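You operate a simulated robot arm through the tools that you are given. There is no shell and no other tool.

Carry out the task below with a simulated two-armed robot. There is one attempt and no reset: what you move stays moved.

TASK
Stack the mixed bundle of cartons marked "blue green" from the left black belt on top of the mixed bundle of cartons labelled "blue orange yellow". Then put three of the corner boards from the left black belt on the left cross belt. Then take the ring binder from the cross belt and leave it on the top of the low cabinet. Then take the sponge and leave it on the packing stand. The order counts.

The check looks at the end state, three seconds after you hand in, the way a careful person would. Anything else that was tipped, shoved, dropped, spilled or broken makes it a failure.

THE ROBOT
Two 7-joint arms with two-finger grippers on one trunk, on a base that drives. Base frame: it is fixed to the floor where the robot stands at the start and does not move with it; the origin is under the middle of the robot, x ahead of it, y to its left, z up. Lengths are in mm, angles in degrees, forces in N, time in s.
The left shoulder is at the start at [78, 151, 963], the right one opposite. With the tool pointing down near the work surface each hand reaches from about 100 to 760 mm from the robot's upright axis, wherever it stands, measured 20 degrees to its own side. Places, roughly: corner board (6x6x24 cm) [600, -2700, 1000]; left cross belt [500, -900, 800]; mixed bundle of cartons [500, -2250, 1000]; packing stand [-4700, -3000, 600]; ring binder [-4000, -3500, 1000]; sponge (8x5x4 cm) [-4700, -4100, 900]; top of the low cabinet [-1500, -6600, 700]. Payload 2.54 kg a hand.
The tool frame of a hand sits at the grasp point between the pads (the TCP): z along the fingers, y along the line on which they close. The tips reach 30 mm beyond it. Largest opening 116 mm; the body of the gripper starts 95 mm behind the TCP.
Orientation is that of the tool frame in the base frame, as a unit quaternion [w, x, y, z]. With the fingers straight down and closing along the base's y, the tool's x points along the base's -x, its y along +y and its z along -z.

THE INTERFACE
- The arms move only by the tool nudge_tool. It takes "left_commands", "right_commands" or both (then of equal length, played together; a hand with none holds still); each is a list of rows, each an object (a shift or turn left out is 0, a gripper value left out holds the last) with "xyz": the shift along the tool's x, y, z in units of 25 mm (1.0 is 25 mm), a list of three; "angular": the turn, a rotation vector about the tool's x, y, z in units of 6 degrees (1.0 is 6 degrees), a list of three. In form: [{"xyz": [x, y, z], "angular": [wx, wy, wz]}, ...]. A call has 1 to 20 rows; each row shifts and turns the commanded pose from where the row before left it, along the tool's axes as they then stand. "left_gripper" and "right_gripper" are, for a hand that has rows, the opening in per cent of the stroke, from 0 (shut) to 100 (fully open), set as the call begins (left out, the last holds). A call with a number of a shift or a turn outside -1 to 1 is refused whole. Each row takes 0.2 s and may step no farther than 50 mm and 8.6 degrees from the row before; otherwise, or with a gripper value out of range, the whole call is refused. A pose out of reach is approached as far as the arm can. The call stops where the force on the tool passes 40 N (or 10 N more than at its start, if that is more) or the arm is blocked; 0.2 s more then pass. The fingers move at their own pace (about 72 mm/s each) and stop on an object; they squeeze with about 36 N. The grip force told is the motor's: it shows also when the fingers shut on nothing. Time passes only in rows, and 0.2 s behind the last, so rows that do not move let the fingers close. The reply holds the time, the measured pose of the TCP, the force on the tool along the base axes, the opening and the grip force, in the units named above and with some noise, with the torque about the TCP (base axes, N m) and any sound that the robot's microphone picked up, and new pictures: "views" is both (left out), scene, wrist or none (wrist: the cameras of the hands that moved).
- Cameras (640 x 400 px; columns grow to the right, rows downward): "scene" is now at [154.4, -16.5, 1144.1]; the picture's right is [-0.08, -1.00, 0.00], its down [0.02, -0.00, -1.00] and it looks along [1.00, -0.08, 0.02] (base axes); focal length 288 px, centre (320, 200). "left" rides on the left gripper at [69, 15, -122] in its tool frame; the picture's right is [-0.21, 0.98, 0.00], its down [-0.83, -0.18, -0.53] and it looks along [-0.52, -0.11, 0.85] (tool axes); focal length 251 px, centre (320, 200). "right" rides on the right gripper at [69, -15, -122] in its tool frame; the picture's right is [0.21, 0.98, 0.00], its down [-0.83, 0.18, -0.53] and it looks along [-0.52, 0.11, 0.85] (tool axes); focal length 251 px, centre (320, 200). There is no depth. A picture from a camera that has moved, and an enlarged one, comes with that camera's place and axes in the base frame and with its lens. The place of the scene camera against the robot may be out by one fixed shift of up to 12 mm in any direction.
- move_column(by): slides the trunk up (or, below 0, down) by that many mm; the arms and the scene camera ride with it, the base frame stays. It gives what a move gives, with no picture.
- drive_base(legs): drives the robot by 1 to 6 legs, each [ahead, left, turn to the left] in mm, mm and degrees, along the robot's own axes; the way and the turn of a leg run together, so that a leg with both is an arc; at most 1500 mm and 180 degrees a leg. The arms and the cameras ride along, it lands a little off, and it stops where it bumps. It gives what a move gives, and a new picture of the scene camera.
- aim_head(pan, tilt): turns the head with the scene camera to pan (to the left, within 80 degrees either way) and tilt (down, from -29 to 69), counted from straight ahead of the robot. It gives what a move gives, and a new picture of the scene camera.
- close_up(camera, box): a new picture of the part [left, top, right, bottom] of that camera's present view, enlarged. The clock stands still meanwhile.
- hand_in(): hands the job in; it is judged then, once.

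Places have to be worked out from the pictures, the camera data and where the tool is seen. Open the grippers and draw the arms clear of the work before you hand the job in, unless the task says otherwise.

The tools are called after "Request:" as a command line: name --argument value ..., lists and objects as JSON in quotes. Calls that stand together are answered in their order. nudge_tool: Moves the arms, as the interface text tells. Its arguments: {"type":"object","properties":{"left_commands":{"type":"array","items":{"type":"object","properties":{"xyz":{"type":"array","items":{"type":"number"}},"angular":{"type":"array","items":{"type":"number"}}}}},"left_gripper":{"type":"number"},"right_commands":{"type":"array","items":{"type":"object","properties":{"xyz":{"type":"array","items":{"type":"number"}},"angular":{"type":"array","items":{"type":"number"}}}}},"right_gripper":{"type":"number"},"views":{"type":"string","enum":["both","scene","wrist","none"]}},"required":[]} The other tools are called the same way: move_column (by) slides the trunk up or down; drive_base (legs) drives the base; aim_head (pan, tilt) turns the head that bears the scene camera; close_up (camera, box) takes an enlarged picture of a part of a camera's view; hand_in () hands the job in.

At the start:

```text
time_s: 0.0
left_position: [456.7, 156.4, 1177.2]
left_ee_rot: [-0.001, -0.001, 1.0, 0.0]
left_contact_force: [-0.1, 0.0, -0.9]
left_wrist_torque: [0.0, -0.02, -0.01]
left_grip_width: 115.9
left_grip_force: 0.1
right_position: [385.5, -134.1, 1153.4]
right_ee_rot: [0.001, 0.0, 1.0, 0.001]
right_contact_force: [-0.1, -1.2, 0.5]
right_wrist_torque: [0.02, -0.02, -0.02]
right_grip_width: 115.8
right_grip_force: 0.1
trunk travel left (down, up): [-200.0, 89.0]
robot x, y, heading: [-0.3, -2.1, -0.0]
head pan, tilt: [-4.5, -1.3]
```

scene: 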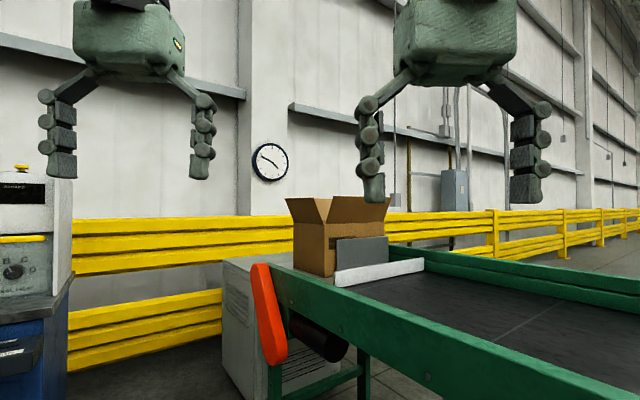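
right: 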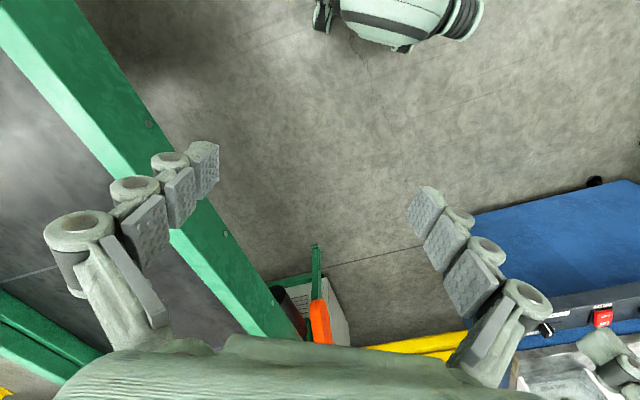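
left: 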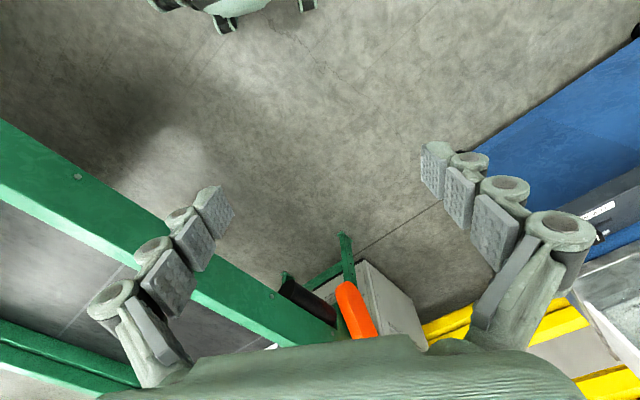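

The scene shows a green-framed belt ahead on the right and a wall with yellow rails. I'll look around with the head before moving anything.

Request:
aim_head --pan -50 --tilt 15

Request:
aim_head --pan -80 --tilt 10

```text
time_s: 1.1
left_position: [456.0, 156.0, 1178.5]
left_ee_rot: [-0.001, 0.0, 1.0, -0.001]
left_contact_force: [-0.2, 0.0, -0.3]
left_wrist_torque: [0.01, -0.02, -0.01]
left_grip_width: 115.9
left_grip_force: 0.1
right_position: [386.0, -134.6, 1152.6]
right_ee_rot: [0.001, 0.0, 1.0, 0.001]
right_contact_force: [1.0, 0.8, -1.0]
right_wrist_torque: [0.02, -0.01, -0.01]
right_grip_width: 116.0
right_grip_force: 0.1
trunk travel left (down, up): [-200.0, 89.0]
robot x, y, heading: [-1.9, 0.3, 0.4]
head pan, tilt: [-50.0, 15.0]
camera scene: at [125.4, -81.0, 1117.9], right [-0.77, -0.64, 0.0], down [-0.17, 0.2, -0.97], along [0.62, -0.74, -0.26], focal length 288 px, centre (320, 200)
```

scene: 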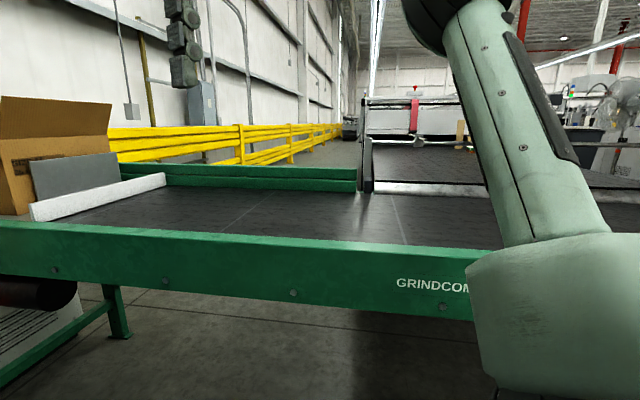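

```text
time_s: 2.1
left_position: [455.1, 155.9, 1178.6]
left_ee_rot: [-0.001, 0.0, 1.0, 0.0]
left_contact_force: [0.4, -0.5, 0.2]
left_wrist_torque: [-0.02, 0.0, 0.04]
left_grip_width: 115.8
left_grip_force: 0.1
right_position: [385.2, -132.6, 1152.8]
right_ee_rot: [0.001, -0.001, 1.0, 0.001]
right_contact_force: [0.5, -0.5, -0.6]
right_wrist_torque: [0.0, 0.01, -0.04]
right_grip_width: 116.1
right_grip_force: 0.1
trunk travel left (down, up): [-200.0, 89.0]
robot x, y, heading: [-1.3, 1.5, 0.1]
head pan, tilt: [-80.0, 10.0]
camera scene: at [81.5, -101.1, 1126.0], right [-0.98, -0.17, 0.0], down [-0.03, 0.17, -0.98], along [0.17, -0.97, -0.17], focal length 288 px, centre (320, 200)
```

scene: 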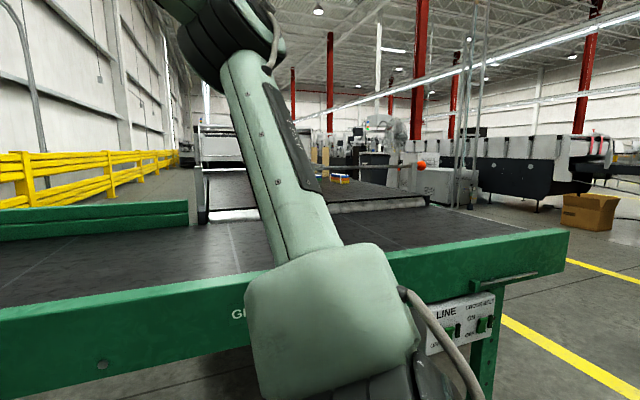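

The green cross belt runs diagonally (about 30° to the base axes) and its right end is around (-590, -1160); the black belt lies behind it. I'll turn in place to the right to get a clear look.

Request:
drive_base --legs '[[0, 0, -90]]'

Request:
aim_head --pan -30 --tilt 10

Request:
aim_head --pan 0 --tilt 15

Request:
aim_head --pan 30 --tilt 15

```text
time_s: 6.4
left_position: [159.6, -453.5, 1178.5]
left_ee_rot: [0.0, 0.705, 0.709, -0.001]
left_contact_force: [0.1, 0.0, -0.1]
left_wrist_torque: [0.0, -0.01, -0.01]
left_grip_width: 115.9
left_grip_force: 0.0
right_position: [-131.1, -385.1, 1153.5]
right_ee_rot: [0.001, 0.705, 0.709, 0.0]
right_contact_force: [-0.6, 0.7, 0.0]
right_wrist_torque: [-0.04, 0.0, 0.01]
right_grip_width: 116.1
right_grip_force: 0.1
trunk travel left (down, up): [-200.0, 89.0]
robot x, y, heading: [1.8, 2.1, -89.3]
head pan, tilt: [-80.0, 10.0]
camera scene: at [-93.8, -94.2, 1126.0], right [-0.18, 0.98, 0.0], down [0.17, 0.03, -0.98], along [-0.97, -0.18, -0.17], focal length 288 px, centre (320, 200)
```

scene: 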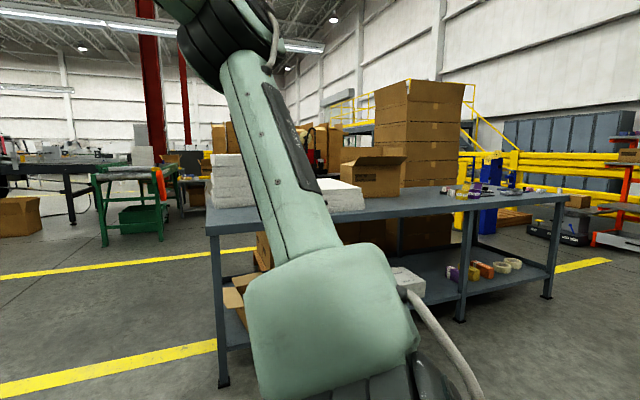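

```text
time_s: 7.6
left_position: [158.0, -455.0, 1178.2]
left_ee_rot: [-0.001, 0.705, 0.709, 0.0]
left_contact_force: [-0.2, -0.6, -0.9]
left_wrist_torque: [0.01, 0.01, -0.03]
left_grip_width: 116.0
left_grip_force: 0.1
right_position: [-132.5, -384.6, 1153.3]
right_ee_rot: [0.001, 0.705, 0.709, 0.0]
right_contact_force: [0.2, 0.5, -0.3]
right_wrist_torque: [-0.03, 0.01, -0.02]
right_grip_width: 116.1
right_grip_force: 0.0
trunk travel left (down, up): [-200.0, 89.0]
robot x, y, heading: [-4.3, 2.0, -89.6]
head pan, tilt: [-30.0, 10.0]
camera scene: at [-48.3, -158.3, 1126.0], right [-0.87, 0.5, 0.0], down [0.09, 0.15, -0.98], along [-0.49, -0.86, -0.17], focal length 288 px, centre (320, 200)
```

scene: 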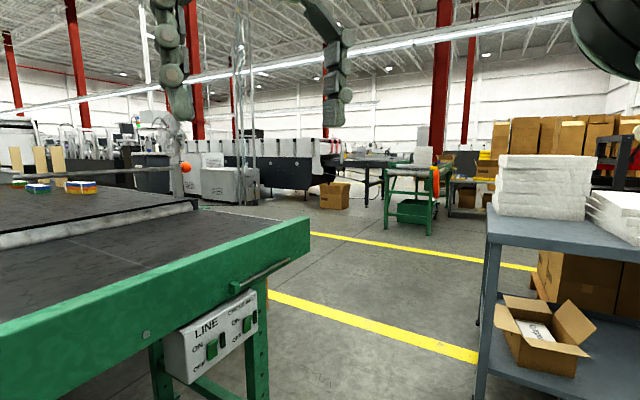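

```text
time_s: 8.5
left_position: [159.3, -453.9, 1178.3]
left_ee_rot: [0.0, 0.705, 0.709, 0.0]
left_contact_force: [0.4, 0.1, -0.5]
left_wrist_torque: [0.02, -0.01, 0.02]
left_grip_width: 115.9
left_grip_force: 0.0
right_position: [-132.0, -386.9, 1153.3]
right_ee_rot: [0.001, 0.705, 0.709, 0.0]
right_contact_force: [-0.7, -1.3, 0.1]
right_wrist_torque: [0.04, 0.01, -0.01]
right_grip_width: 116.2
right_grip_force: 0.1
trunk travel left (down, up): [-200.0, 89.0]
robot x, y, heading: [-3.4, -0.0, -89.4]
head pan, tilt: [0.0, 15.0]
camera scene: at [-1.8, -170.9, 1117.9], right [-1.0, -0.01, 0.0], down [0.0, 0.26, -0.97], along [0.01, -0.97, -0.26], focal length 288 px, centre (320, 200)
```

scene: 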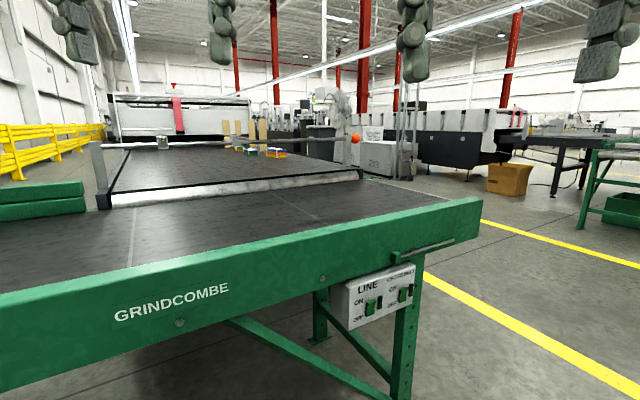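

```text
time_s: 9.5
left_position: [159.4, -454.7, 1177.5]
left_ee_rot: [0.001, 0.705, 0.709, 0.0]
left_contact_force: [-0.8, 0.4, 0.0]
left_wrist_torque: [-0.04, -0.01, 0.0]
left_grip_width: 116.0
left_grip_force: 0.0
right_position: [-130.5, -385.7, 1152.3]
right_ee_rot: [0.002, 0.705, 0.709, 0.0]
right_contact_force: [0.2, -0.4, -0.8]
right_wrist_torque: [0.03, -0.04, -0.04]
right_grip_width: 116.0
right_grip_force: 0.1
trunk travel left (down, up): [-200.0, 89.0]
robot x, y, heading: [-3.2, 1.2, -90.0]
head pan, tilt: [30.0, 15.0]
camera scene: at [44.8, -158.1, 1117.9], right [-0.86, -0.5, 0.0], down [-0.13, 0.22, -0.97], along [0.49, -0.83, -0.26], focal length 288 px, centre (320, 200)
```

scene: 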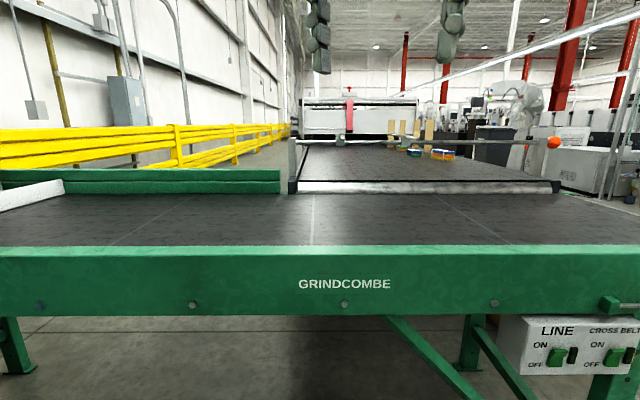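

The black belt runs away from the cross belt at heading -60°, with bundles and corner boards near its right side. I'll zoom in.

Request:
close_up --camera "scene" --box '[280, 80, 600, 280]'

Request:
close_up --camera "scene" --box '[360, 100, 520, 200]'

```text
2.00 times, centred on (440, 180) of scene
camera zoom: at [44.8, -158.1, 1117.9], right [-0.86, -0.5, 0.0], down [-0.13, 0.22, -0.97], along [0.49, -0.83, -0.26], focal length 576 px, centre (80, 240)
```

zoom: 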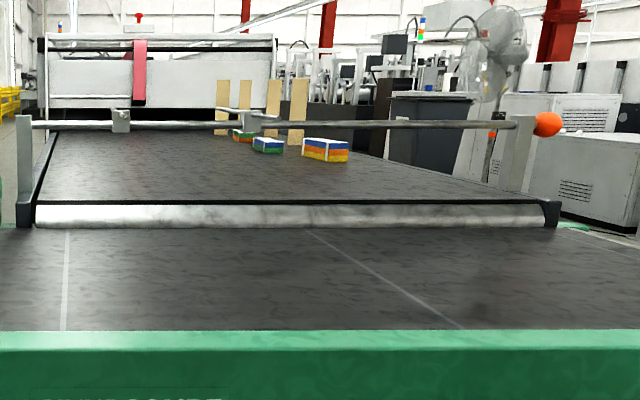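

```text
4.00 times, centred on (440, 150) of scene
camera zoom: at [44.8, -158.1, 1117.9], right [-0.86, -0.5, 0.0], down [-0.13, 0.22, -0.97], along [0.49, -0.83, -0.26], focal length 1153 px, centre (-160, 400)
```

zoom: 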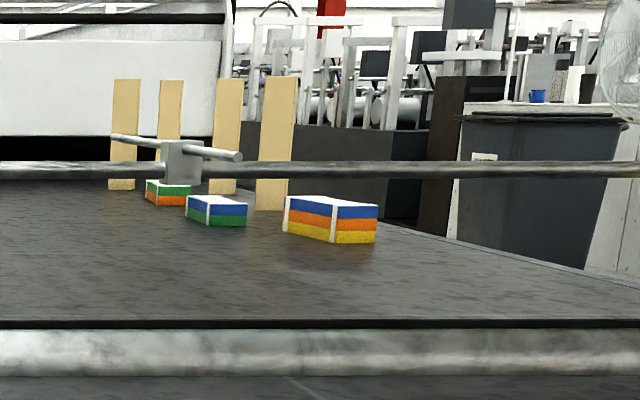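

Four corner boards stand upright and three bundles (green/orange, blue/green, blue/orange/yellow) sit at the belt's right side. I need to pass through the gap between the cross belt's right end and the work table; let me look down to measure it and see my own base.

Request:
aim_head --pan -40 --tilt 35

Request:
aim_head --pan 0 --tilt 69

```text
time_s: 10.9
left_position: [158.7, -453.8, 1177.7]
left_ee_rot: [0.0, 0.705, 0.71, 0.0]
left_contact_force: [0.0, -0.6, 1.5]
left_wrist_torque: [0.01, 0.0, 0.0]
left_grip_width: 116.0
left_grip_force: 0.1
right_position: [-132.0, -385.9, 1152.7]
right_ee_rot: [0.001, 0.706, 0.709, 0.0]
right_contact_force: [0.0, 0.2, -0.6]
right_wrist_torque: [0.02, -0.04, -0.01]
right_grip_width: 116.2
right_grip_force: 0.2
trunk travel left (down, up): [-200.0, 89.0]
robot x, y, heading: [-1.4, -1.6, -89.5]
head pan, tilt: [-40.0, 35.0]
camera scene: at [-58.4, -145.4, 1085.9], right [-0.77, 0.64, 0.0], down [0.37, 0.44, -0.82], along [-0.52, -0.63, -0.57], focal length 288 px, centre (320, 200)
```

scene: 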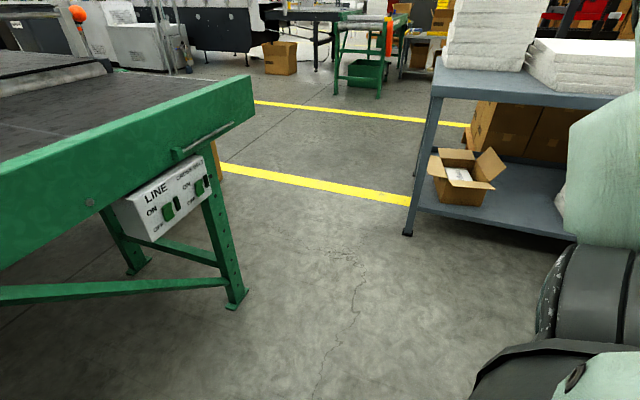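

```text
time_s: 11.9
left_position: [158.3, -454.7, 1176.9]
left_ee_rot: [0.0, 0.705, 0.71, 0.0]
left_contact_force: [0.0, 0.2, 0.7]
left_wrist_torque: [0.0, 0.02, -0.01]
left_grip_width: 115.9
left_grip_force: 0.1
right_position: [-131.3, -386.3, 1153.1]
right_ee_rot: [0.002, 0.705, 0.709, 0.0]
right_contact_force: [0.3, -0.5, -0.2]
right_wrist_torque: [-0.01, -0.01, 0.0]
right_grip_width: 116.3
right_grip_force: 0.2
trunk travel left (down, up): [-200.0, 89.0]
robot x, y, heading: [-0.3, -2.0, -89.5]
head pan, tilt: [0.0, 68.8]
camera scene: at [-2.0, -133.5, 1042.2], right [-1.0, -0.01, 0.0], down [-0.01, 0.93, -0.36], along [0.0, -0.36, -0.93], focal length 288 px, centre (320, 200)
```

scene: 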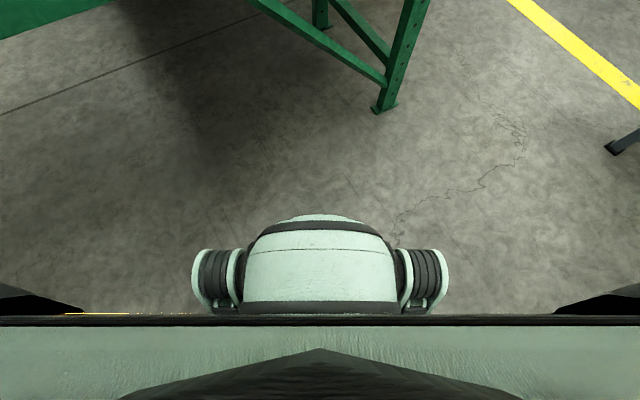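

The body looks about ±190 mm wide at mid-height, and the gap between belt end (-580,-1170) and table leg (-1226,-782) is about 750 mm. I'll turn to heading about -133° and drive to the middle of the gap.

Request:
aim_head --pan 0 --tilt 30

Request:
drive_base --legs '[[0, 0, -43.5]]'

```text
time_s: 13.0
left_position: [157.7, -454.7, 1176.7]
left_ee_rot: [-0.001, 0.705, 0.71, -0.001]
left_contact_force: [0.0, 0.1, 0.5]
left_wrist_torque: [-0.03, -0.01, -0.02]
left_grip_width: 115.9
left_grip_force: 0.1
right_position: [-131.4, -385.8, 1153.0]
right_ee_rot: [0.0, 0.705, 0.709, 0.001]
right_contact_force: [-0.5, 0.8, 1.0]
right_wrist_torque: [-0.04, 0.03, 0.02]
right_grip_width: 115.9
right_grip_force: 0.1
trunk travel left (down, up): [-200.0, 89.0]
robot x, y, heading: [-2.1, 0.4, -89.8]
head pan, tilt: [0.0, 30.0]
camera scene: at [-1.7, -167.9, 1093.6], right [-1.0, -0.01, 0.0], down [0.0, 0.5, -0.87], along [0.01, -0.87, -0.5], focal length 288 px, centre (320, 200)
```

scene: 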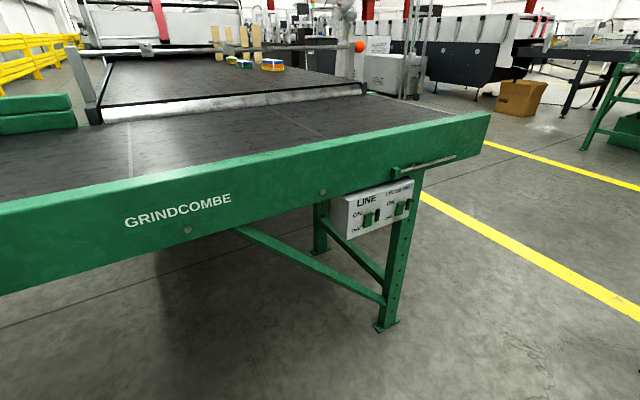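

```text
time_s: 15.4
left_position: [-197.5, -438.2, 1178.8]
left_ee_rot: [0.0, 0.917, 0.398, 0.001]
left_contact_force: [-0.3, -0.1, -0.1]
left_wrist_torque: [0.0, 0.03, -0.01]
left_grip_width: 115.9
left_grip_force: 0.1
right_position: [-362.0, -189.4, 1153.4]
right_ee_rot: [0.0, 0.918, 0.397, 0.0]
right_contact_force: [-0.2, -0.2, 0.0]
right_wrist_torque: [-0.01, -0.02, 0.03]
right_grip_width: 116.0
right_grip_force: 0.0
trunk travel left (down, up): [-200.0, 89.0]
robot x, y, heading: [-0.6, -2.9, -133.1]
head pan, tilt: [0.0, 30.0]
camera scene: at [-111.1, -125.0, 1093.7], right [-0.73, 0.68, 0.0], down [0.34, 0.36, -0.87], along [-0.59, -0.63, -0.5], focal length 288 px, centre (320, 200)
```

scene: 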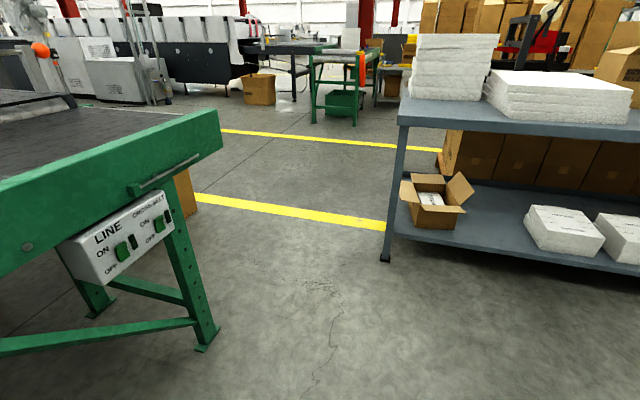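

The path straight ahead is centred: about 365 mm of clearance to both the belt rail and table leg. I'll drive straight through.

Request:
drive_base --legs '[[1000, 0, 0]]'

Request:
aim_head --pan 75 --tilt 25

Request:
aim_head --pan -60 --tilt 35

```text
time_s: 20.5
left_position: [-866.8, -1140.0, 1177.4]
left_ee_rot: [-0.001, 0.919, 0.394, 0.0]
left_contact_force: [0.4, -0.7, -0.6]
left_wrist_torque: [0.0, 0.01, 0.01]
left_grip_width: 115.8
left_grip_force: 0.0
right_position: [-1028.0, -889.6, 1153.2]
right_ee_rot: [0.001, 0.919, 0.393, 0.001]
right_contact_force: [-0.7, -0.2, 0.6]
right_wrist_torque: [-0.01, -0.02, 0.01]
right_grip_width: 115.8
right_grip_force: 0.1
trunk travel left (down, up): [-200.0, 89.0]
robot x, y, heading: [-663.2, -703.9, -133.7]
head pan, tilt: [0.0, 30.0]
camera scene: at [-777.7, -827.0, 1093.6], right [-0.72, 0.69, 0.0], down [0.35, 0.36, -0.87], along [-0.6, -0.63, -0.5], focal length 288 px, centre (320, 200)
```

scene: 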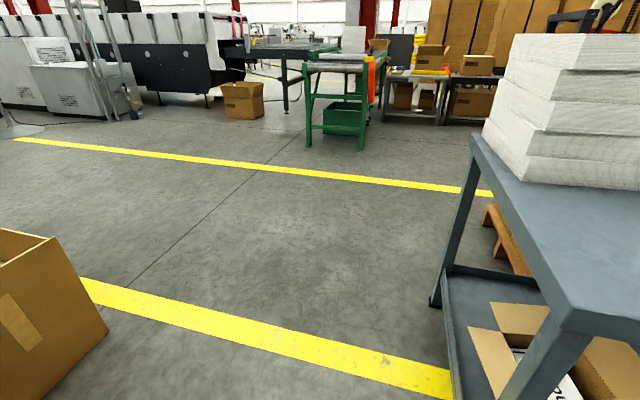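

```text
time_s: 22.0
left_position: [-866.5, -1140.1, 1178.2]
left_ee_rot: [-0.001, 0.919, 0.393, 0.0]
left_contact_force: [0.6, -0.3, -0.6]
left_wrist_torque: [0.0, -0.06, 0.02]
left_grip_width: 116.3
left_grip_force: 0.0
right_position: [-1028.1, -888.9, 1152.9]
right_ee_rot: [0.001, 0.92, 0.393, -0.001]
right_contact_force: [-0.2, 0.2, 0.5]
right_wrist_torque: [-0.01, 0.01, 0.02]
right_grip_width: 116.0
right_grip_force: 0.0
trunk travel left (down, up): [-200.0, 89.0]
robot x, y, heading: [-664.2, -703.5, -133.7]
head pan, tilt: [75.0, 25.0]
camera scene: at [-667.3, -840.3, 1101.6], right [-0.85, -0.52, 0.0], down [-0.22, 0.36, -0.91], along [0.47, -0.77, -0.42], focal length 288 px, centre (320, 200)
```

scene: 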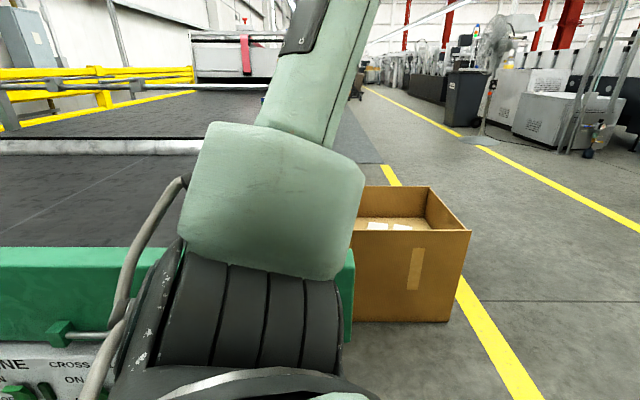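

```text
time_s: 24.1
left_position: [-867.1, -1139.5, 1178.1]
left_ee_rot: [0.0, 0.919, 0.394, -0.001]
left_contact_force: [0.3, 0.0, 0.1]
left_wrist_torque: [0.0, 0.06, 0.01]
left_grip_width: 116.0
left_grip_force: 0.1
right_position: [-1027.0, -888.9, 1153.9]
right_ee_rot: [0.001, 0.919, 0.393, 0.0]
right_contact_force: [-0.8, -0.2, -0.6]
right_wrist_torque: [0.03, 0.0, -0.01]
right_grip_width: 116.1
right_grip_force: 0.1
trunk travel left (down, up): [-200.0, 89.0]
robot x, y, heading: [-666.6, -698.5, -133.8]
head pan, tilt: [-60.0, 35.0]
camera scene: at [-800.7, -740.7, 1085.9], right [0.24, 0.97, 0.0], down [0.56, -0.14, -0.82], along [-0.8, 0.19, -0.57], focal length 288 px, centre (320, 200)
```

scene: 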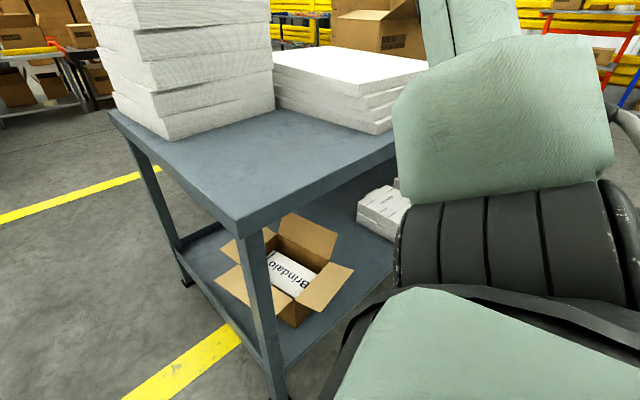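

A big open carton stands on the floor next to the black belt (about u 1400–1880 along the belt). I'll continue straight through the gap, then turn parallel to the belt and pass outside the carton.

Request:
aim_head --pan 0 --tilt 30

Request:
drive_base --legs '[[1080, 0, 0]]'

Request:
drive_base --legs '[[0, 0, 73.7]]'

```text
time_s: 25.4
left_position: [-867.6, -1140.6, 1178.2]
left_ee_rot: [0.0, 0.919, 0.393, 0.0]
left_contact_force: [0.3, 0.6, 0.3]
left_wrist_torque: [0.02, -0.01, 0.02]
left_grip_width: 116.0
left_grip_force: 0.0
right_position: [-1028.2, -888.5, 1152.8]
right_ee_rot: [0.001, 0.919, 0.393, -0.001]
right_contact_force: [0.4, 0.3, 0.6]
right_wrist_torque: [-0.01, -0.04, 0.02]
right_grip_width: 115.6
right_grip_force: 0.0
trunk travel left (down, up): [-200.0, 89.0]
robot x, y, heading: [-664.3, -702.4, -133.8]
head pan, tilt: [0.0, 30.0]
camera scene: at [-777.7, -826.8, 1093.6], right [-0.72, 0.69, 0.0], down [0.35, 0.36, -0.87], along [-0.6, -0.63, -0.5], focal length 288 px, centre (320, 200)
```

scene: 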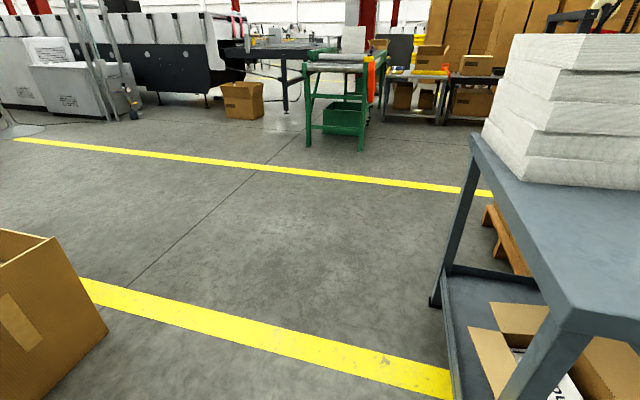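

```text
time_s: 30.9
left_position: [-1614.6, -1904.8, 1178.3]
left_ee_rot: [0.0, 0.922, 0.388, 0.0]
left_contact_force: [-0.3, -0.7, -0.9]
left_wrist_torque: [0.02, -0.02, 0.03]
left_grip_width: 116.1
left_grip_force: 0.0
right_position: [-1772.1, -1650.8, 1152.7]
right_ee_rot: [0.001, 0.922, 0.388, 0.0]
right_contact_force: [-0.4, 0.3, -1.3]
right_wrist_torque: [0.0, 0.01, -0.05]
right_grip_width: 115.9
right_grip_force: 0.1
trunk travel left (down, up): [-200.0, 89.0]
robot x, y, heading: [-1404.0, -1470.4, -134.4]
head pan, tilt: [0.0, 30.0]
camera scene: at [-1520.7, -1592.1, 1093.6], right [-0.71, 0.7, 0.0], down [0.35, 0.36, -0.87], along [-0.61, -0.62, -0.5], focal length 288 px, centre (320, 200)
```

scene: 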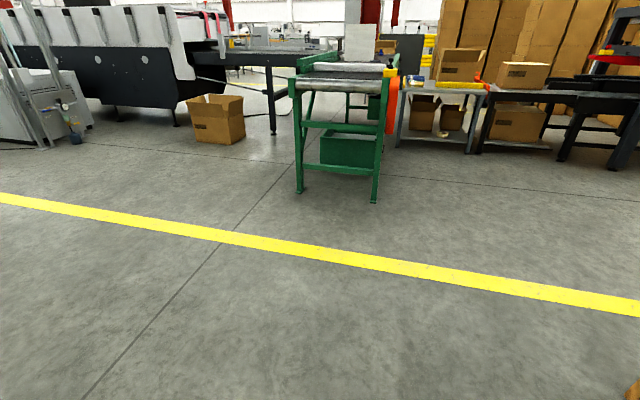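

```text
time_s: 34.6
left_position: [-1045.8, -1787.6, 1177.6]
left_ee_rot: [0.0, 0.503, 0.864, 0.0]
left_contact_force: [-0.1, -0.2, -0.4]
left_wrist_torque: [0.01, -0.01, 0.03]
left_grip_width: 116.0
left_grip_force: 0.0
right_position: [-1331.3, -1870.1, 1152.9]
right_ee_rot: [0.001, 0.501, 0.865, 0.0]
right_contact_force: [0.4, -0.5, -0.5]
right_wrist_torque: [-0.02, 0.06, -0.03]
right_grip_width: 115.9
right_grip_force: 0.2
trunk travel left (down, up): [-200.0, 89.0]
robot x, y, heading: [-1405.2, -1469.3, -60.3]
head pan, tilt: [0.0, 30.0]
camera scene: at [-1331.2, -1616.4, 1093.7], right [-0.87, -0.5, 0.0], down [-0.25, 0.43, -0.87], along [0.43, -0.75, -0.5], focal length 288 px, centre (320, 200)
```

scene: 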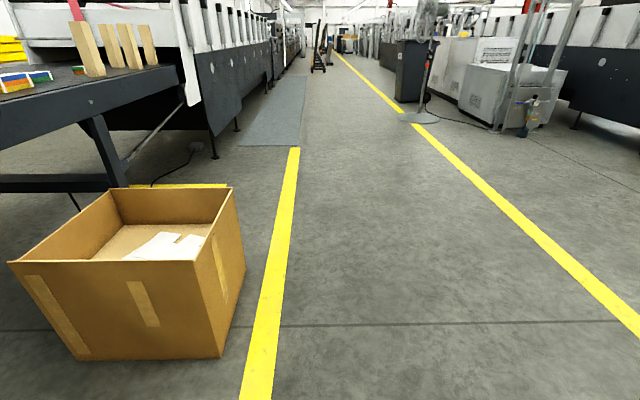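

The carton's right side is about 360 mm from my path; I'll edge slightly right while driving forward past it alongside the belt.

Request:
drive_base --legs '[[400, -60, 0], [1400, 0, 0]]'

Request:
aim_head --pan 60 --tilt 20

```text
time_s: 43.7
left_position: [-211.5, -3390.7, 1177.7]
left_ee_rot: [0.001, 0.508, 0.861, 0.0]
left_contact_force: [0.4, -0.1, -0.6]
left_wrist_torque: [0.01, 0.0, 0.01]
left_grip_width: 116.3
left_grip_force: 0.0
right_position: [-499.5, -3468.7, 1153.0]
right_ee_rot: [0.001, 0.508, 0.861, 0.001]
right_contact_force: [-0.1, 0.4, 0.4]
right_wrist_torque: [0.01, -0.01, 0.0]
right_grip_width: 116.0
right_grip_force: 0.1
trunk travel left (down, up): [-200.0, 89.0]
robot x, y, heading: [-568.6, -3066.8, -61.3]
head pan, tilt: [0.0, 30.0]
camera scene: at [-495.1, -3215.3, 1093.6], right [-0.88, -0.48, 0.0], down [-0.24, 0.44, -0.87], along [0.42, -0.76, -0.5], focal length 288 px, centre (320, 200)
```

scene: 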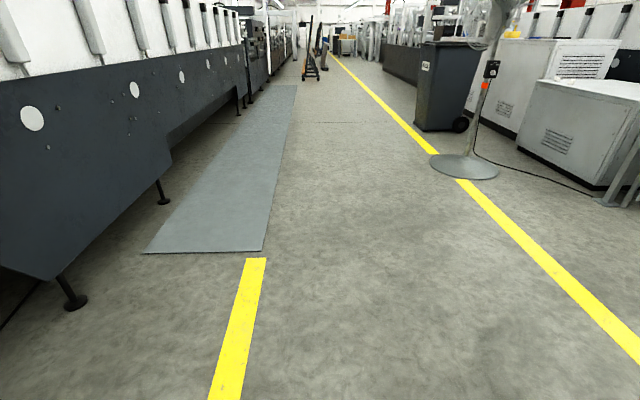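

```text
time_s: 45.0
left_position: [-212.4, -3389.7, 1178.0]
left_ee_rot: [0.0, 0.507, 0.862, -0.001]
left_contact_force: [0.2, -1.3, 0.3]
left_wrist_torque: [0.02, -0.03, 0.0]
left_grip_width: 116.2
left_grip_force: 0.1
right_position: [-499.9, -3468.3, 1152.1]
right_ee_rot: [0.002, 0.508, 0.861, 0.0]
right_contact_force: [0.1, 0.3, -0.5]
right_wrist_torque: [-0.01, 0.03, 0.0]
right_grip_width: 115.8
right_grip_force: 0.1
trunk travel left (down, up): [-200.0, 89.0]
robot x, y, heading: [-570.9, -3071.0, -61.1]
head pan, tilt: [60.0, 20.0]
camera scene: at [-445.8, -3137.9, 1109.7], right [-0.02, -1.0, 0.0], down [-0.34, 0.01, -0.94], along [0.94, -0.02, -0.34], focal length 288 px, centre (320, 200)
```

scene: 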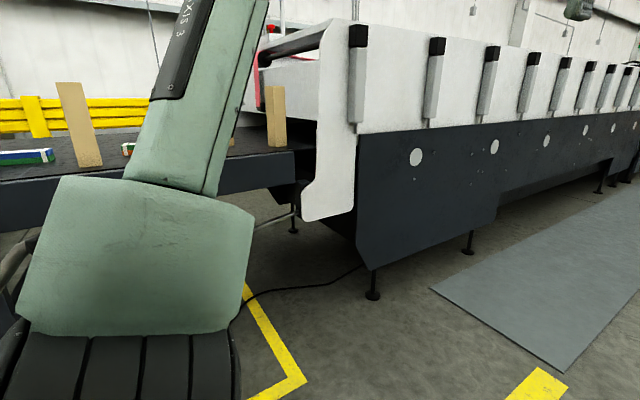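

Now level with the corner boards, about 1 m to the side. I'll turn left to face the belt.

Request:
drive_base --legs '[[0, 0, 91]]'

Request:
aim_head --pan 0 --tilt 20

```text
time_s: 49.3
left_position: [-231.0, -2722.9, 1178.5]
left_ee_rot: [-0.001, -0.23, 0.973, 0.001]
left_contact_force: [-0.5, 0.1, 0.6]
left_wrist_torque: [-0.01, 0.04, 0.02]
left_grip_width: 116.1
left_grip_force: 0.1
right_position: [-166.4, -3014.6, 1152.7]
right_ee_rot: [0.001, -0.23, 0.973, 0.001]
right_contact_force: [0.6, -0.6, 0.6]
right_wrist_torque: [0.0, -0.02, -0.02]
right_grip_width: 115.7
right_grip_force: 0.1
trunk travel left (down, up): [-200.0, 89.0]
robot x, y, heading: [-570.9, -3063.5, 26.6]
head pan, tilt: [60.0, 20.0]
camera scene: at [-505.5, -2953.0, 1109.7], right [1.0, -0.06, 0.0], down [-0.02, -0.34, -0.94], along [0.06, 0.94, -0.34], focal length 288 px, centre (320, 200)
```

scene: 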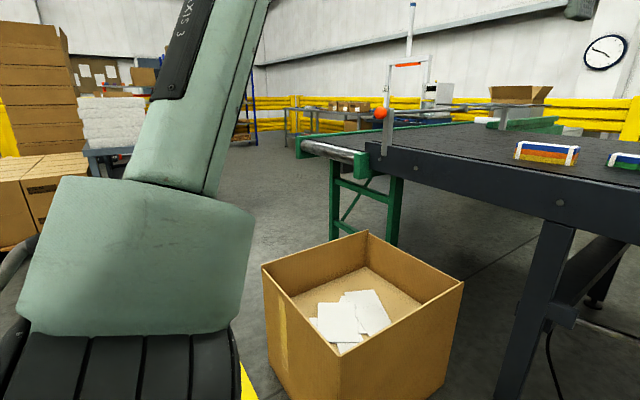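

```text
time_s: 50.6
left_position: [-231.9, -2722.7, 1177.6]
left_ee_rot: [0.0, -0.23, 0.973, 0.0]
left_contact_force: [0.5, 0.3, -0.3]
left_wrist_torque: [0.02, -0.03, 0.03]
left_grip_width: 116.1
left_grip_force: 0.0
right_position: [-165.0, -3014.6, 1152.7]
right_ee_rot: [0.001, -0.23, 0.973, 0.001]
right_contact_force: [0.4, 0.4, -0.1]
right_wrist_torque: [0.01, 0.01, -0.02]
right_grip_width: 116.1
right_grip_force: 0.1
trunk travel left (down, up): [-200.0, 89.0]
robot x, y, heading: [-571.2, -3063.3, 26.4]
head pan, tilt: [0.0, 20.0]
camera scene: at [-427.7, -3004.3, 1109.7], right [0.45, -0.89, 0.0], down [-0.31, -0.15, -0.94], along [0.84, 0.42, -0.34], focal length 288 px, centre (320, 200)
```

scene: 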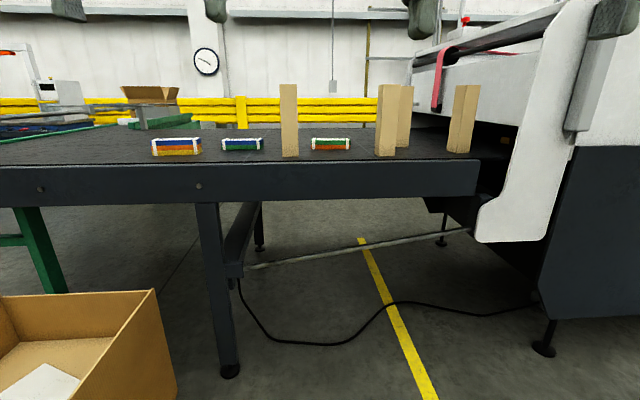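

All items are visible on the near side of the black belt. Zooming in to measure sizes and positions.

Request:
close_up --camera "scene" --box '[140, 70, 340, 195]'

Request:
close_up --camera "scene" --box '[270, 70, 510, 220]'

```text
3.20 times, centred on (240, 132) of scene
camera zoom: at [-427.7, -3004.3, 1109.7], right [0.45, -0.89, 0.0], down [-0.31, -0.15, -0.94], along [0.84, 0.42, -0.34], focal length 922 px, centre (576, 416)
```

zoom: 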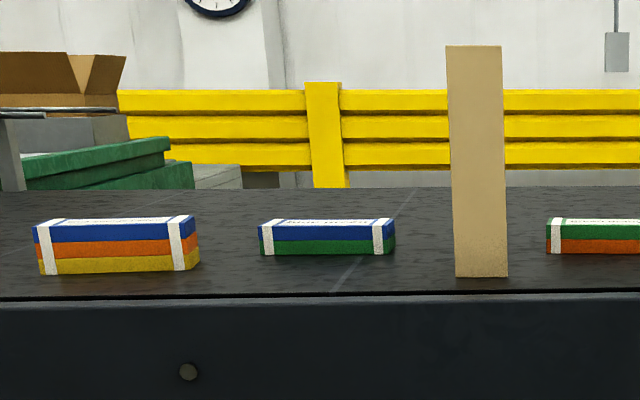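

```text
2.67 times, centred on (390, 145) of scene
camera zoom: at [-427.7, -3004.3, 1109.7], right [0.45, -0.89, 0.0], down [-0.31, -0.15, -0.94], along [0.84, 0.42, -0.34], focal length 768 px, centre (133, 347)
```

zoom: 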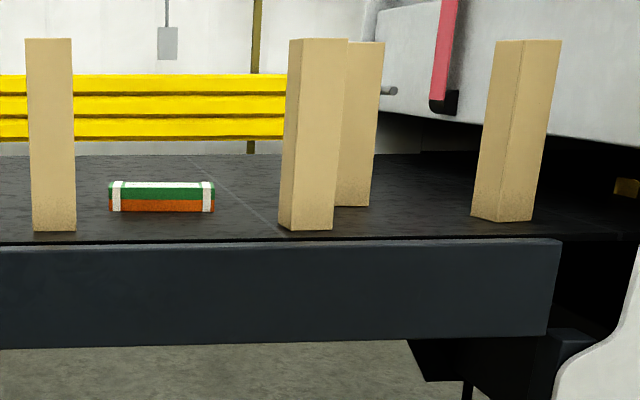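

The belt surface is at about z≈905; blue/green bundle near (499,-2180), blue/orange/yellow near (300,-2031), first board near (450,-2440) with tops near z≈1145. I'll raise the trunk so the hands clear the boards, then approach the belt.

Request:
move_column --by 85

Request:
drive_base --legs '[[0, 0, 3.5], [300, 100, 0]]'

Request:
aim_head --pan 0 --tilt 30

```text
time_s: 51.8
left_position: [-232.0, -2723.2, 1263.5]
left_ee_rot: [0.0, -0.229, 0.973, 0.0]
left_contact_force: [-0.2, -1.1, -0.2]
left_wrist_torque: [0.0, 0.04, 0.03]
left_grip_width: 116.3
left_grip_force: 0.1
right_position: [-165.0, -3014.0, 1238.4]
right_ee_rot: [0.001, -0.23, 0.973, 0.002]
right_contact_force: [0.3, -0.1, 0.1]
right_wrist_torque: [0.01, -0.03, -0.01]
right_grip_width: 116.1
right_grip_force: 0.1
trunk travel left (down, up): [-285.0, 4.0]
robot x, y, heading: [-569.5, -3066.0, 26.7]
head pan, tilt: [0.0, 20.0]
```

```text
time_s: 54.3
left_position: [-48.5, -2468.5, 1263.5]
left_ee_rot: [0.0, -0.261, 0.965, 0.001]
left_contact_force: [0.5, 0.5, 0.3]
left_wrist_torque: [-0.02, 0.01, 0.02]
left_grip_width: 115.8
left_grip_force: 0.1
right_position: [36.3, -2752.9, 1237.8]
right_ee_rot: [0.001, -0.261, 0.965, 0.001]
right_contact_force: [1.0, 0.4, -0.8]
right_wrist_torque: [-0.04, 0.02, -0.01]
right_grip_width: 115.8
right_grip_force: 0.0
trunk travel left (down, up): [-285.0, 4.0]
robot x, y, heading: [-361.9, -2835.4, 30.1]
head pan, tilt: [0.0, 20.0]
camera scene: at [-226.7, -2760.6, 1194.6], right [0.5, -0.86, 0.0], down [-0.3, -0.17, -0.94], along [0.81, 0.47, -0.34], focal length 288 px, centre (320, 200)
```

scene: 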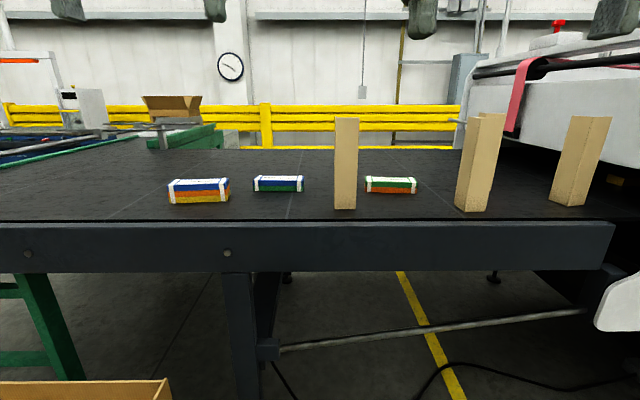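

```text
time_s: 55.0
left_position: [-47.3, -2468.7, 1263.0]
left_ee_rot: [0.001, -0.26, 0.965, 0.0]
left_contact_force: [-1.2, -0.3, 0.2]
left_wrist_torque: [-0.03, 0.01, -0.02]
left_grip_width: 115.8
left_grip_force: 0.0
right_position: [35.8, -2753.3, 1237.3]
right_ee_rot: [0.0, -0.26, 0.966, 0.001]
right_contact_force: [0.1, 0.0, 0.8]
right_wrist_torque: [-0.01, 0.01, -0.01]
right_grip_width: 115.9
right_grip_force: 0.1
trunk travel left (down, up): [-285.0, 4.0]
robot x, y, heading: [-363.6, -2836.6, 30.2]
head pan, tilt: [0.0, 30.0]
camera scene: at [-229.4, -2762.4, 1178.7], right [0.5, -0.86, 0.0], down [-0.43, -0.25, -0.87], along [0.75, 0.44, -0.5], focal length 288 px, centre (320, 200)
```

scene: 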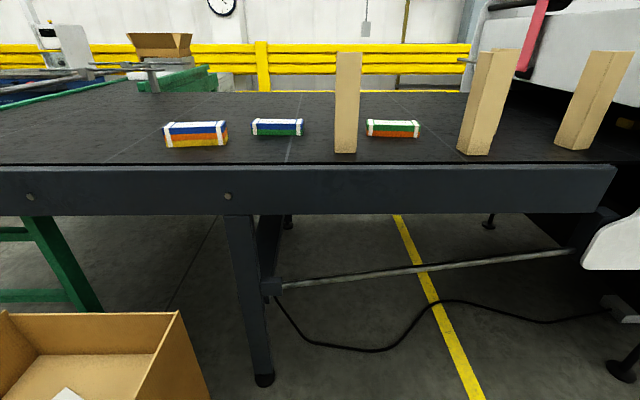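

The floor ahead is clear up to the belt leg, and the belt edge is about 810 mm from my axis. I'll drive 450 mm ahead.

Request:
drive_base --legs '[[450, 0, 0]]'

Request:
aim_head --pan 20 --tilt 45

```text
time_s: 57.8
left_position: [340.5, -2241.4, 1262.7]
left_ee_rot: [0.0, -0.262, 0.965, 0.0]
left_contact_force: [1.0, 1.0, 0.1]
left_wrist_torque: [-0.03, 0.03, -0.01]
left_grip_width: 115.6
left_grip_force: 0.0
right_position: [426.0, -2527.2, 1238.1]
right_ee_rot: [0.001, -0.262, 0.965, 0.001]
right_contact_force: [0.1, 0.5, 0.8]
right_wrist_torque: [-0.03, 0.04, -0.01]
right_grip_width: 116.0
right_grip_force: 0.0
trunk travel left (down, up): [-285.0, 4.0]
robot x, y, heading: [29.6, -2603.9, 30.2]
head pan, tilt: [0.0, 30.0]
camera scene: at [160.1, -2534.8, 1178.6], right [0.5, -0.86, 0.0], down [-0.43, -0.25, -0.87], along [0.75, 0.44, -0.5], focal length 288 px, centre (320, 200)
```

scene: 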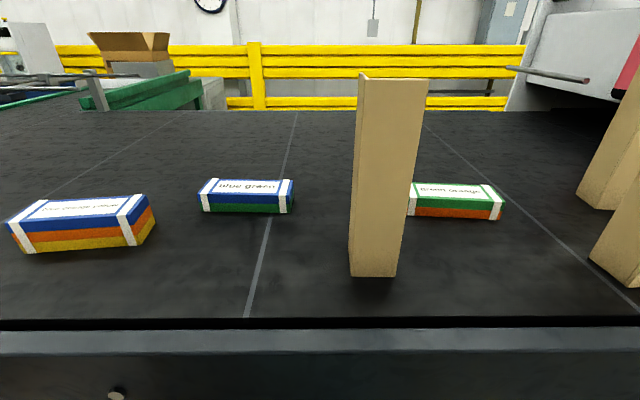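

```text
time_s: 58.6
left_position: [339.5, -2240.8, 1263.3]
left_ee_rot: [0.001, -0.261, 0.965, 0.0]
left_contact_force: [0.7, 0.3, 0.1]
left_wrist_torque: [-0.01, -0.01, 0.01]
left_grip_width: 116.0
left_grip_force: 0.0
right_position: [425.7, -2526.8, 1238.0]
right_ee_rot: [0.001, -0.261, 0.965, 0.001]
right_contact_force: [-0.1, 0.0, 0.1]
right_wrist_torque: [0.0, 0.02, 0.04]
right_grip_width: 115.9
right_grip_force: 0.1
trunk travel left (down, up): [-285.0, 4.0]
robot x, y, heading: [24.5, -2608.4, 30.3]
head pan, tilt: [20.0, 45.0]
camera scene: at [133.7, -2518.1, 1156.1], right [0.77, -0.64, 0.0], down [-0.45, -0.54, -0.71], along [0.45, 0.54, -0.71], focal length 288 px, centre (320, 200)
```

scene: 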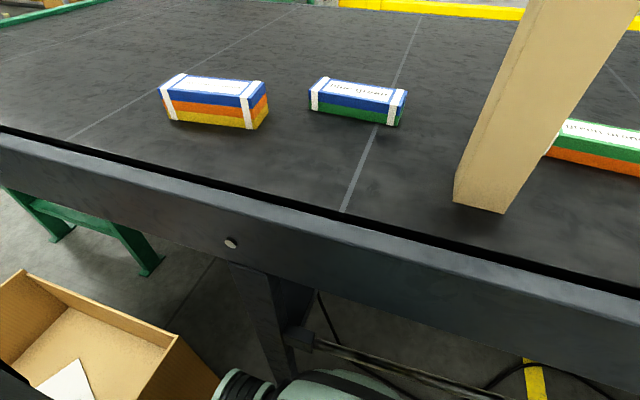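

I'm now in position at the belt. Let me take wrist camera views of both hands with a tiny no-op row.

Request:
nudge_tool --left_commands '[{"xyz": [0, 0, 0]}]' --right_commands '[{"xyz": [0, 0, 0]}]' --views "wrist"

```text
time_s: 59.0
left_position: [339.9, -2240.2, 1263.0]
left_ee_rot: [0.001, -0.261, 0.965, 0.001]
left_contact_force: [0.9, -0.6, -0.1]
left_wrist_torque: [-0.01, 0.04, -0.04]
left_grip_width: 115.9
left_grip_force: 0.0
right_position: [425.3, -2526.6, 1238.7]
right_ee_rot: [0.0, -0.261, 0.965, 0.001]
right_contact_force: [0.0, 0.0, 1.1]
right_wrist_torque: [-0.04, 0.02, -0.01]
right_grip_width: 116.2
right_grip_force: 0.1
trunk travel left (down, up): [-285.0, 4.0]
robot x, y, heading: [22.2, -2607.7, 30.3]
head pan, tilt: [20.0, 45.0]
camera right: at [373.3, -2574.2, 1360.0], right [-0.68, 0.73, 0.0], down [0.62, 0.57, 0.54], along [0.39, 0.36, -0.84], focal length 251 px, centre (320, 200)
camera left: at [273.9, -2262.7, 1386.1], right [-0.31, 0.95, 0.0], down [0.8, 0.26, 0.53], along [0.51, 0.16, -0.84], focal length 251 px, centre (320, 200)
```

right: 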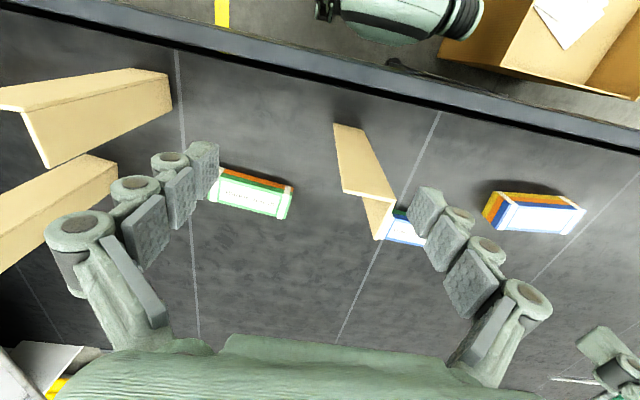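
left: 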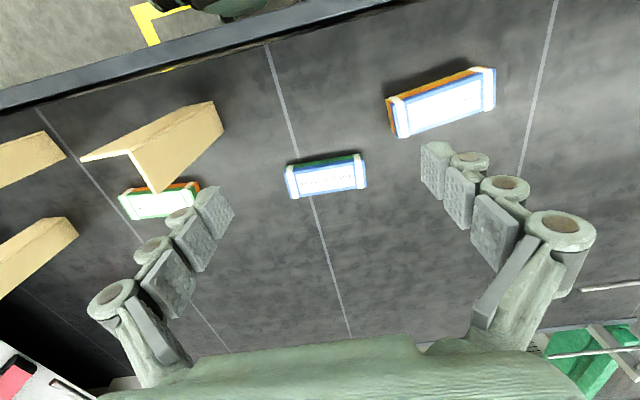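

The left wrist camera sees all three bundles from above. I'll zoom in to locate the corners of the blue/green and blue/orange/yellow bundles.

Request:
close_up --camera "left" --box '[260, 50, 520, 212]'

Request:
close_up --camera "left" --box '[0, 80, 260, 242]'

Request:
close_up --camera "right" --box '[0, 60, 420, 260]'

```text
2.46 times, centred on (390, 131) of left
camera zoom: at [273.9, -2262.7, 1386.1], right [-0.31, 0.95, 0.0], down [0.8, 0.26, 0.53], along [0.51, 0.16, -0.84], focal length 619 px, centre (148, 370)
```

zoom: 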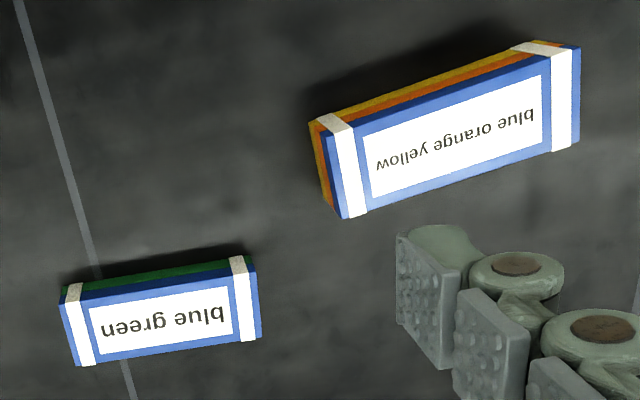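

```text
2.46 times, centred on (130, 161) of left
camera zoom: at [273.9, -2262.7, 1386.1], right [-0.31, 0.95, 0.0], down [0.8, 0.26, 0.53], along [0.51, 0.16, -0.84], focal length 619 px, centre (788, 296)
```

zoom: 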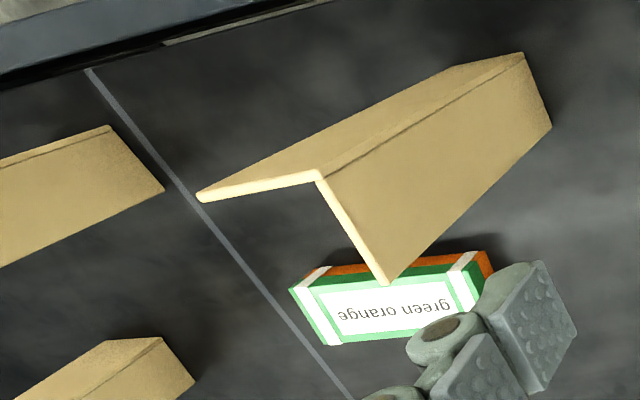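

```text
1.52 times, centred on (210, 160) of right
camera zoom: at [373.3, -2574.2, 1360.0], right [-0.68, 0.73, 0.0], down [0.62, 0.57, 0.54], along [0.39, 0.36, -0.84], focal length 383 px, centre (488, 261)
```

zoom: 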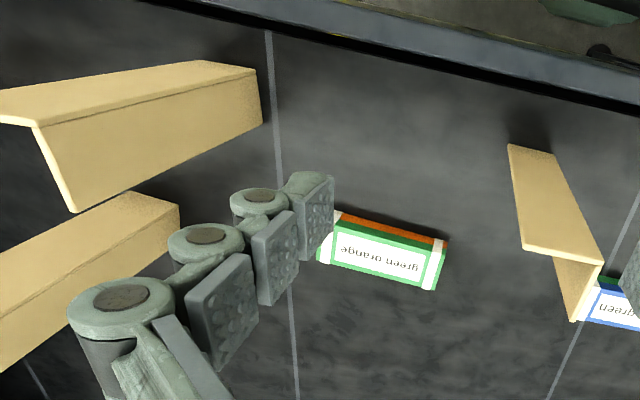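

The boards are thin L-profiles. Blue/green bundle: centre ≈(492,-2184), about 150×58×42, long axis at ≈118°; target bundle centre ≈(298,-2047), long axis ≈127°. I need to grip across the 58 mm side, so I'll rotate the left tool by -88° about its axis up here first.

Request:
nudge_tool --left_commands '[{"angular": [0, 0, -1]}, {"angular": [0, 0, -1]}, {"angular": [0, 0, -1]}, {"angular": [0, 0, -1]}, {"angular": [0, 0, -1]}, {"angular": [0, 0, -1]}, {"angular": [0, 0, -1]}, {"angular": [0, 0, -1]}, {"angular": [0, 0, -1]}, {"angular": [0, 0, -1]}, {"angular": [0, 0, -1]}, {"angular": [0, 0, -1]}, {"angular": [0, 0, -1]}, {"angular": [0, 0, -1]}, {"angular": [0, 0, -0.68]}]' --left_gripper 100 --views "both"

```text
time_s: 62.2
left_position: [340.9, -2239.9, 1264.0]
left_ee_rot: [-0.001, 0.859, -0.512, 0.0]
left_contact_force: [0.6, 0.5, -0.5]
left_wrist_torque: [0.03, 0.02, 0.0]
left_grip_width: 116.0
left_grip_force: 0.1
right_position: [425.8, -2526.6, 1238.5]
right_ee_rot: [0.0, -0.261, 0.965, 0.001]
right_contact_force: [-0.5, -0.3, -0.9]
right_wrist_torque: [0.03, 0.0, 0.01]
right_grip_width: 115.6
right_grip_force: 0.2
trunk travel left (down, up): [-285.0, 4.0]
robot x, y, heading: [24.5, -2607.5, 30.4]
head pan, tilt: [20.0, 45.0]
camera scene: at [133.6, -2518.1, 1156.0], right [0.77, -0.64, 0.0], down [-0.45, -0.54, -0.71], along [0.45, 0.54, -0.71], focal length 288 px, centre (320, 200)
camera left: at [360.7, -2308.1, 1387.3], right [-0.96, -0.28, 0.0], down [-0.24, 0.81, 0.53], along [-0.15, 0.51, -0.85], focal length 251 px, centre (320, 200)
```

scene: 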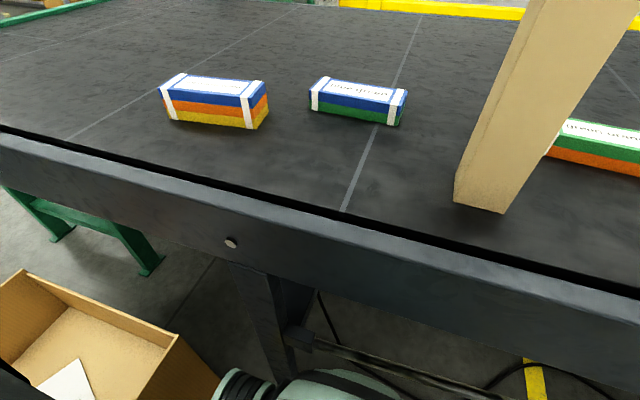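
left: 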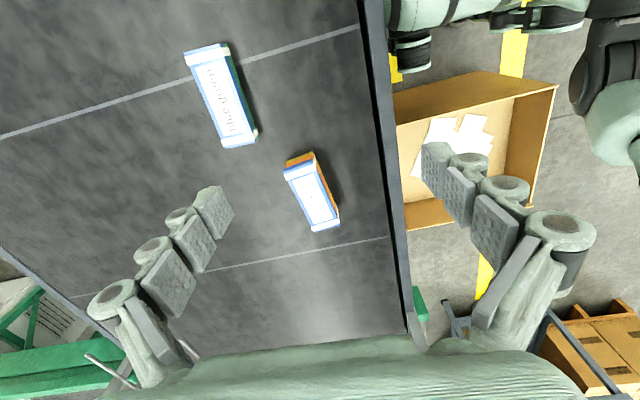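

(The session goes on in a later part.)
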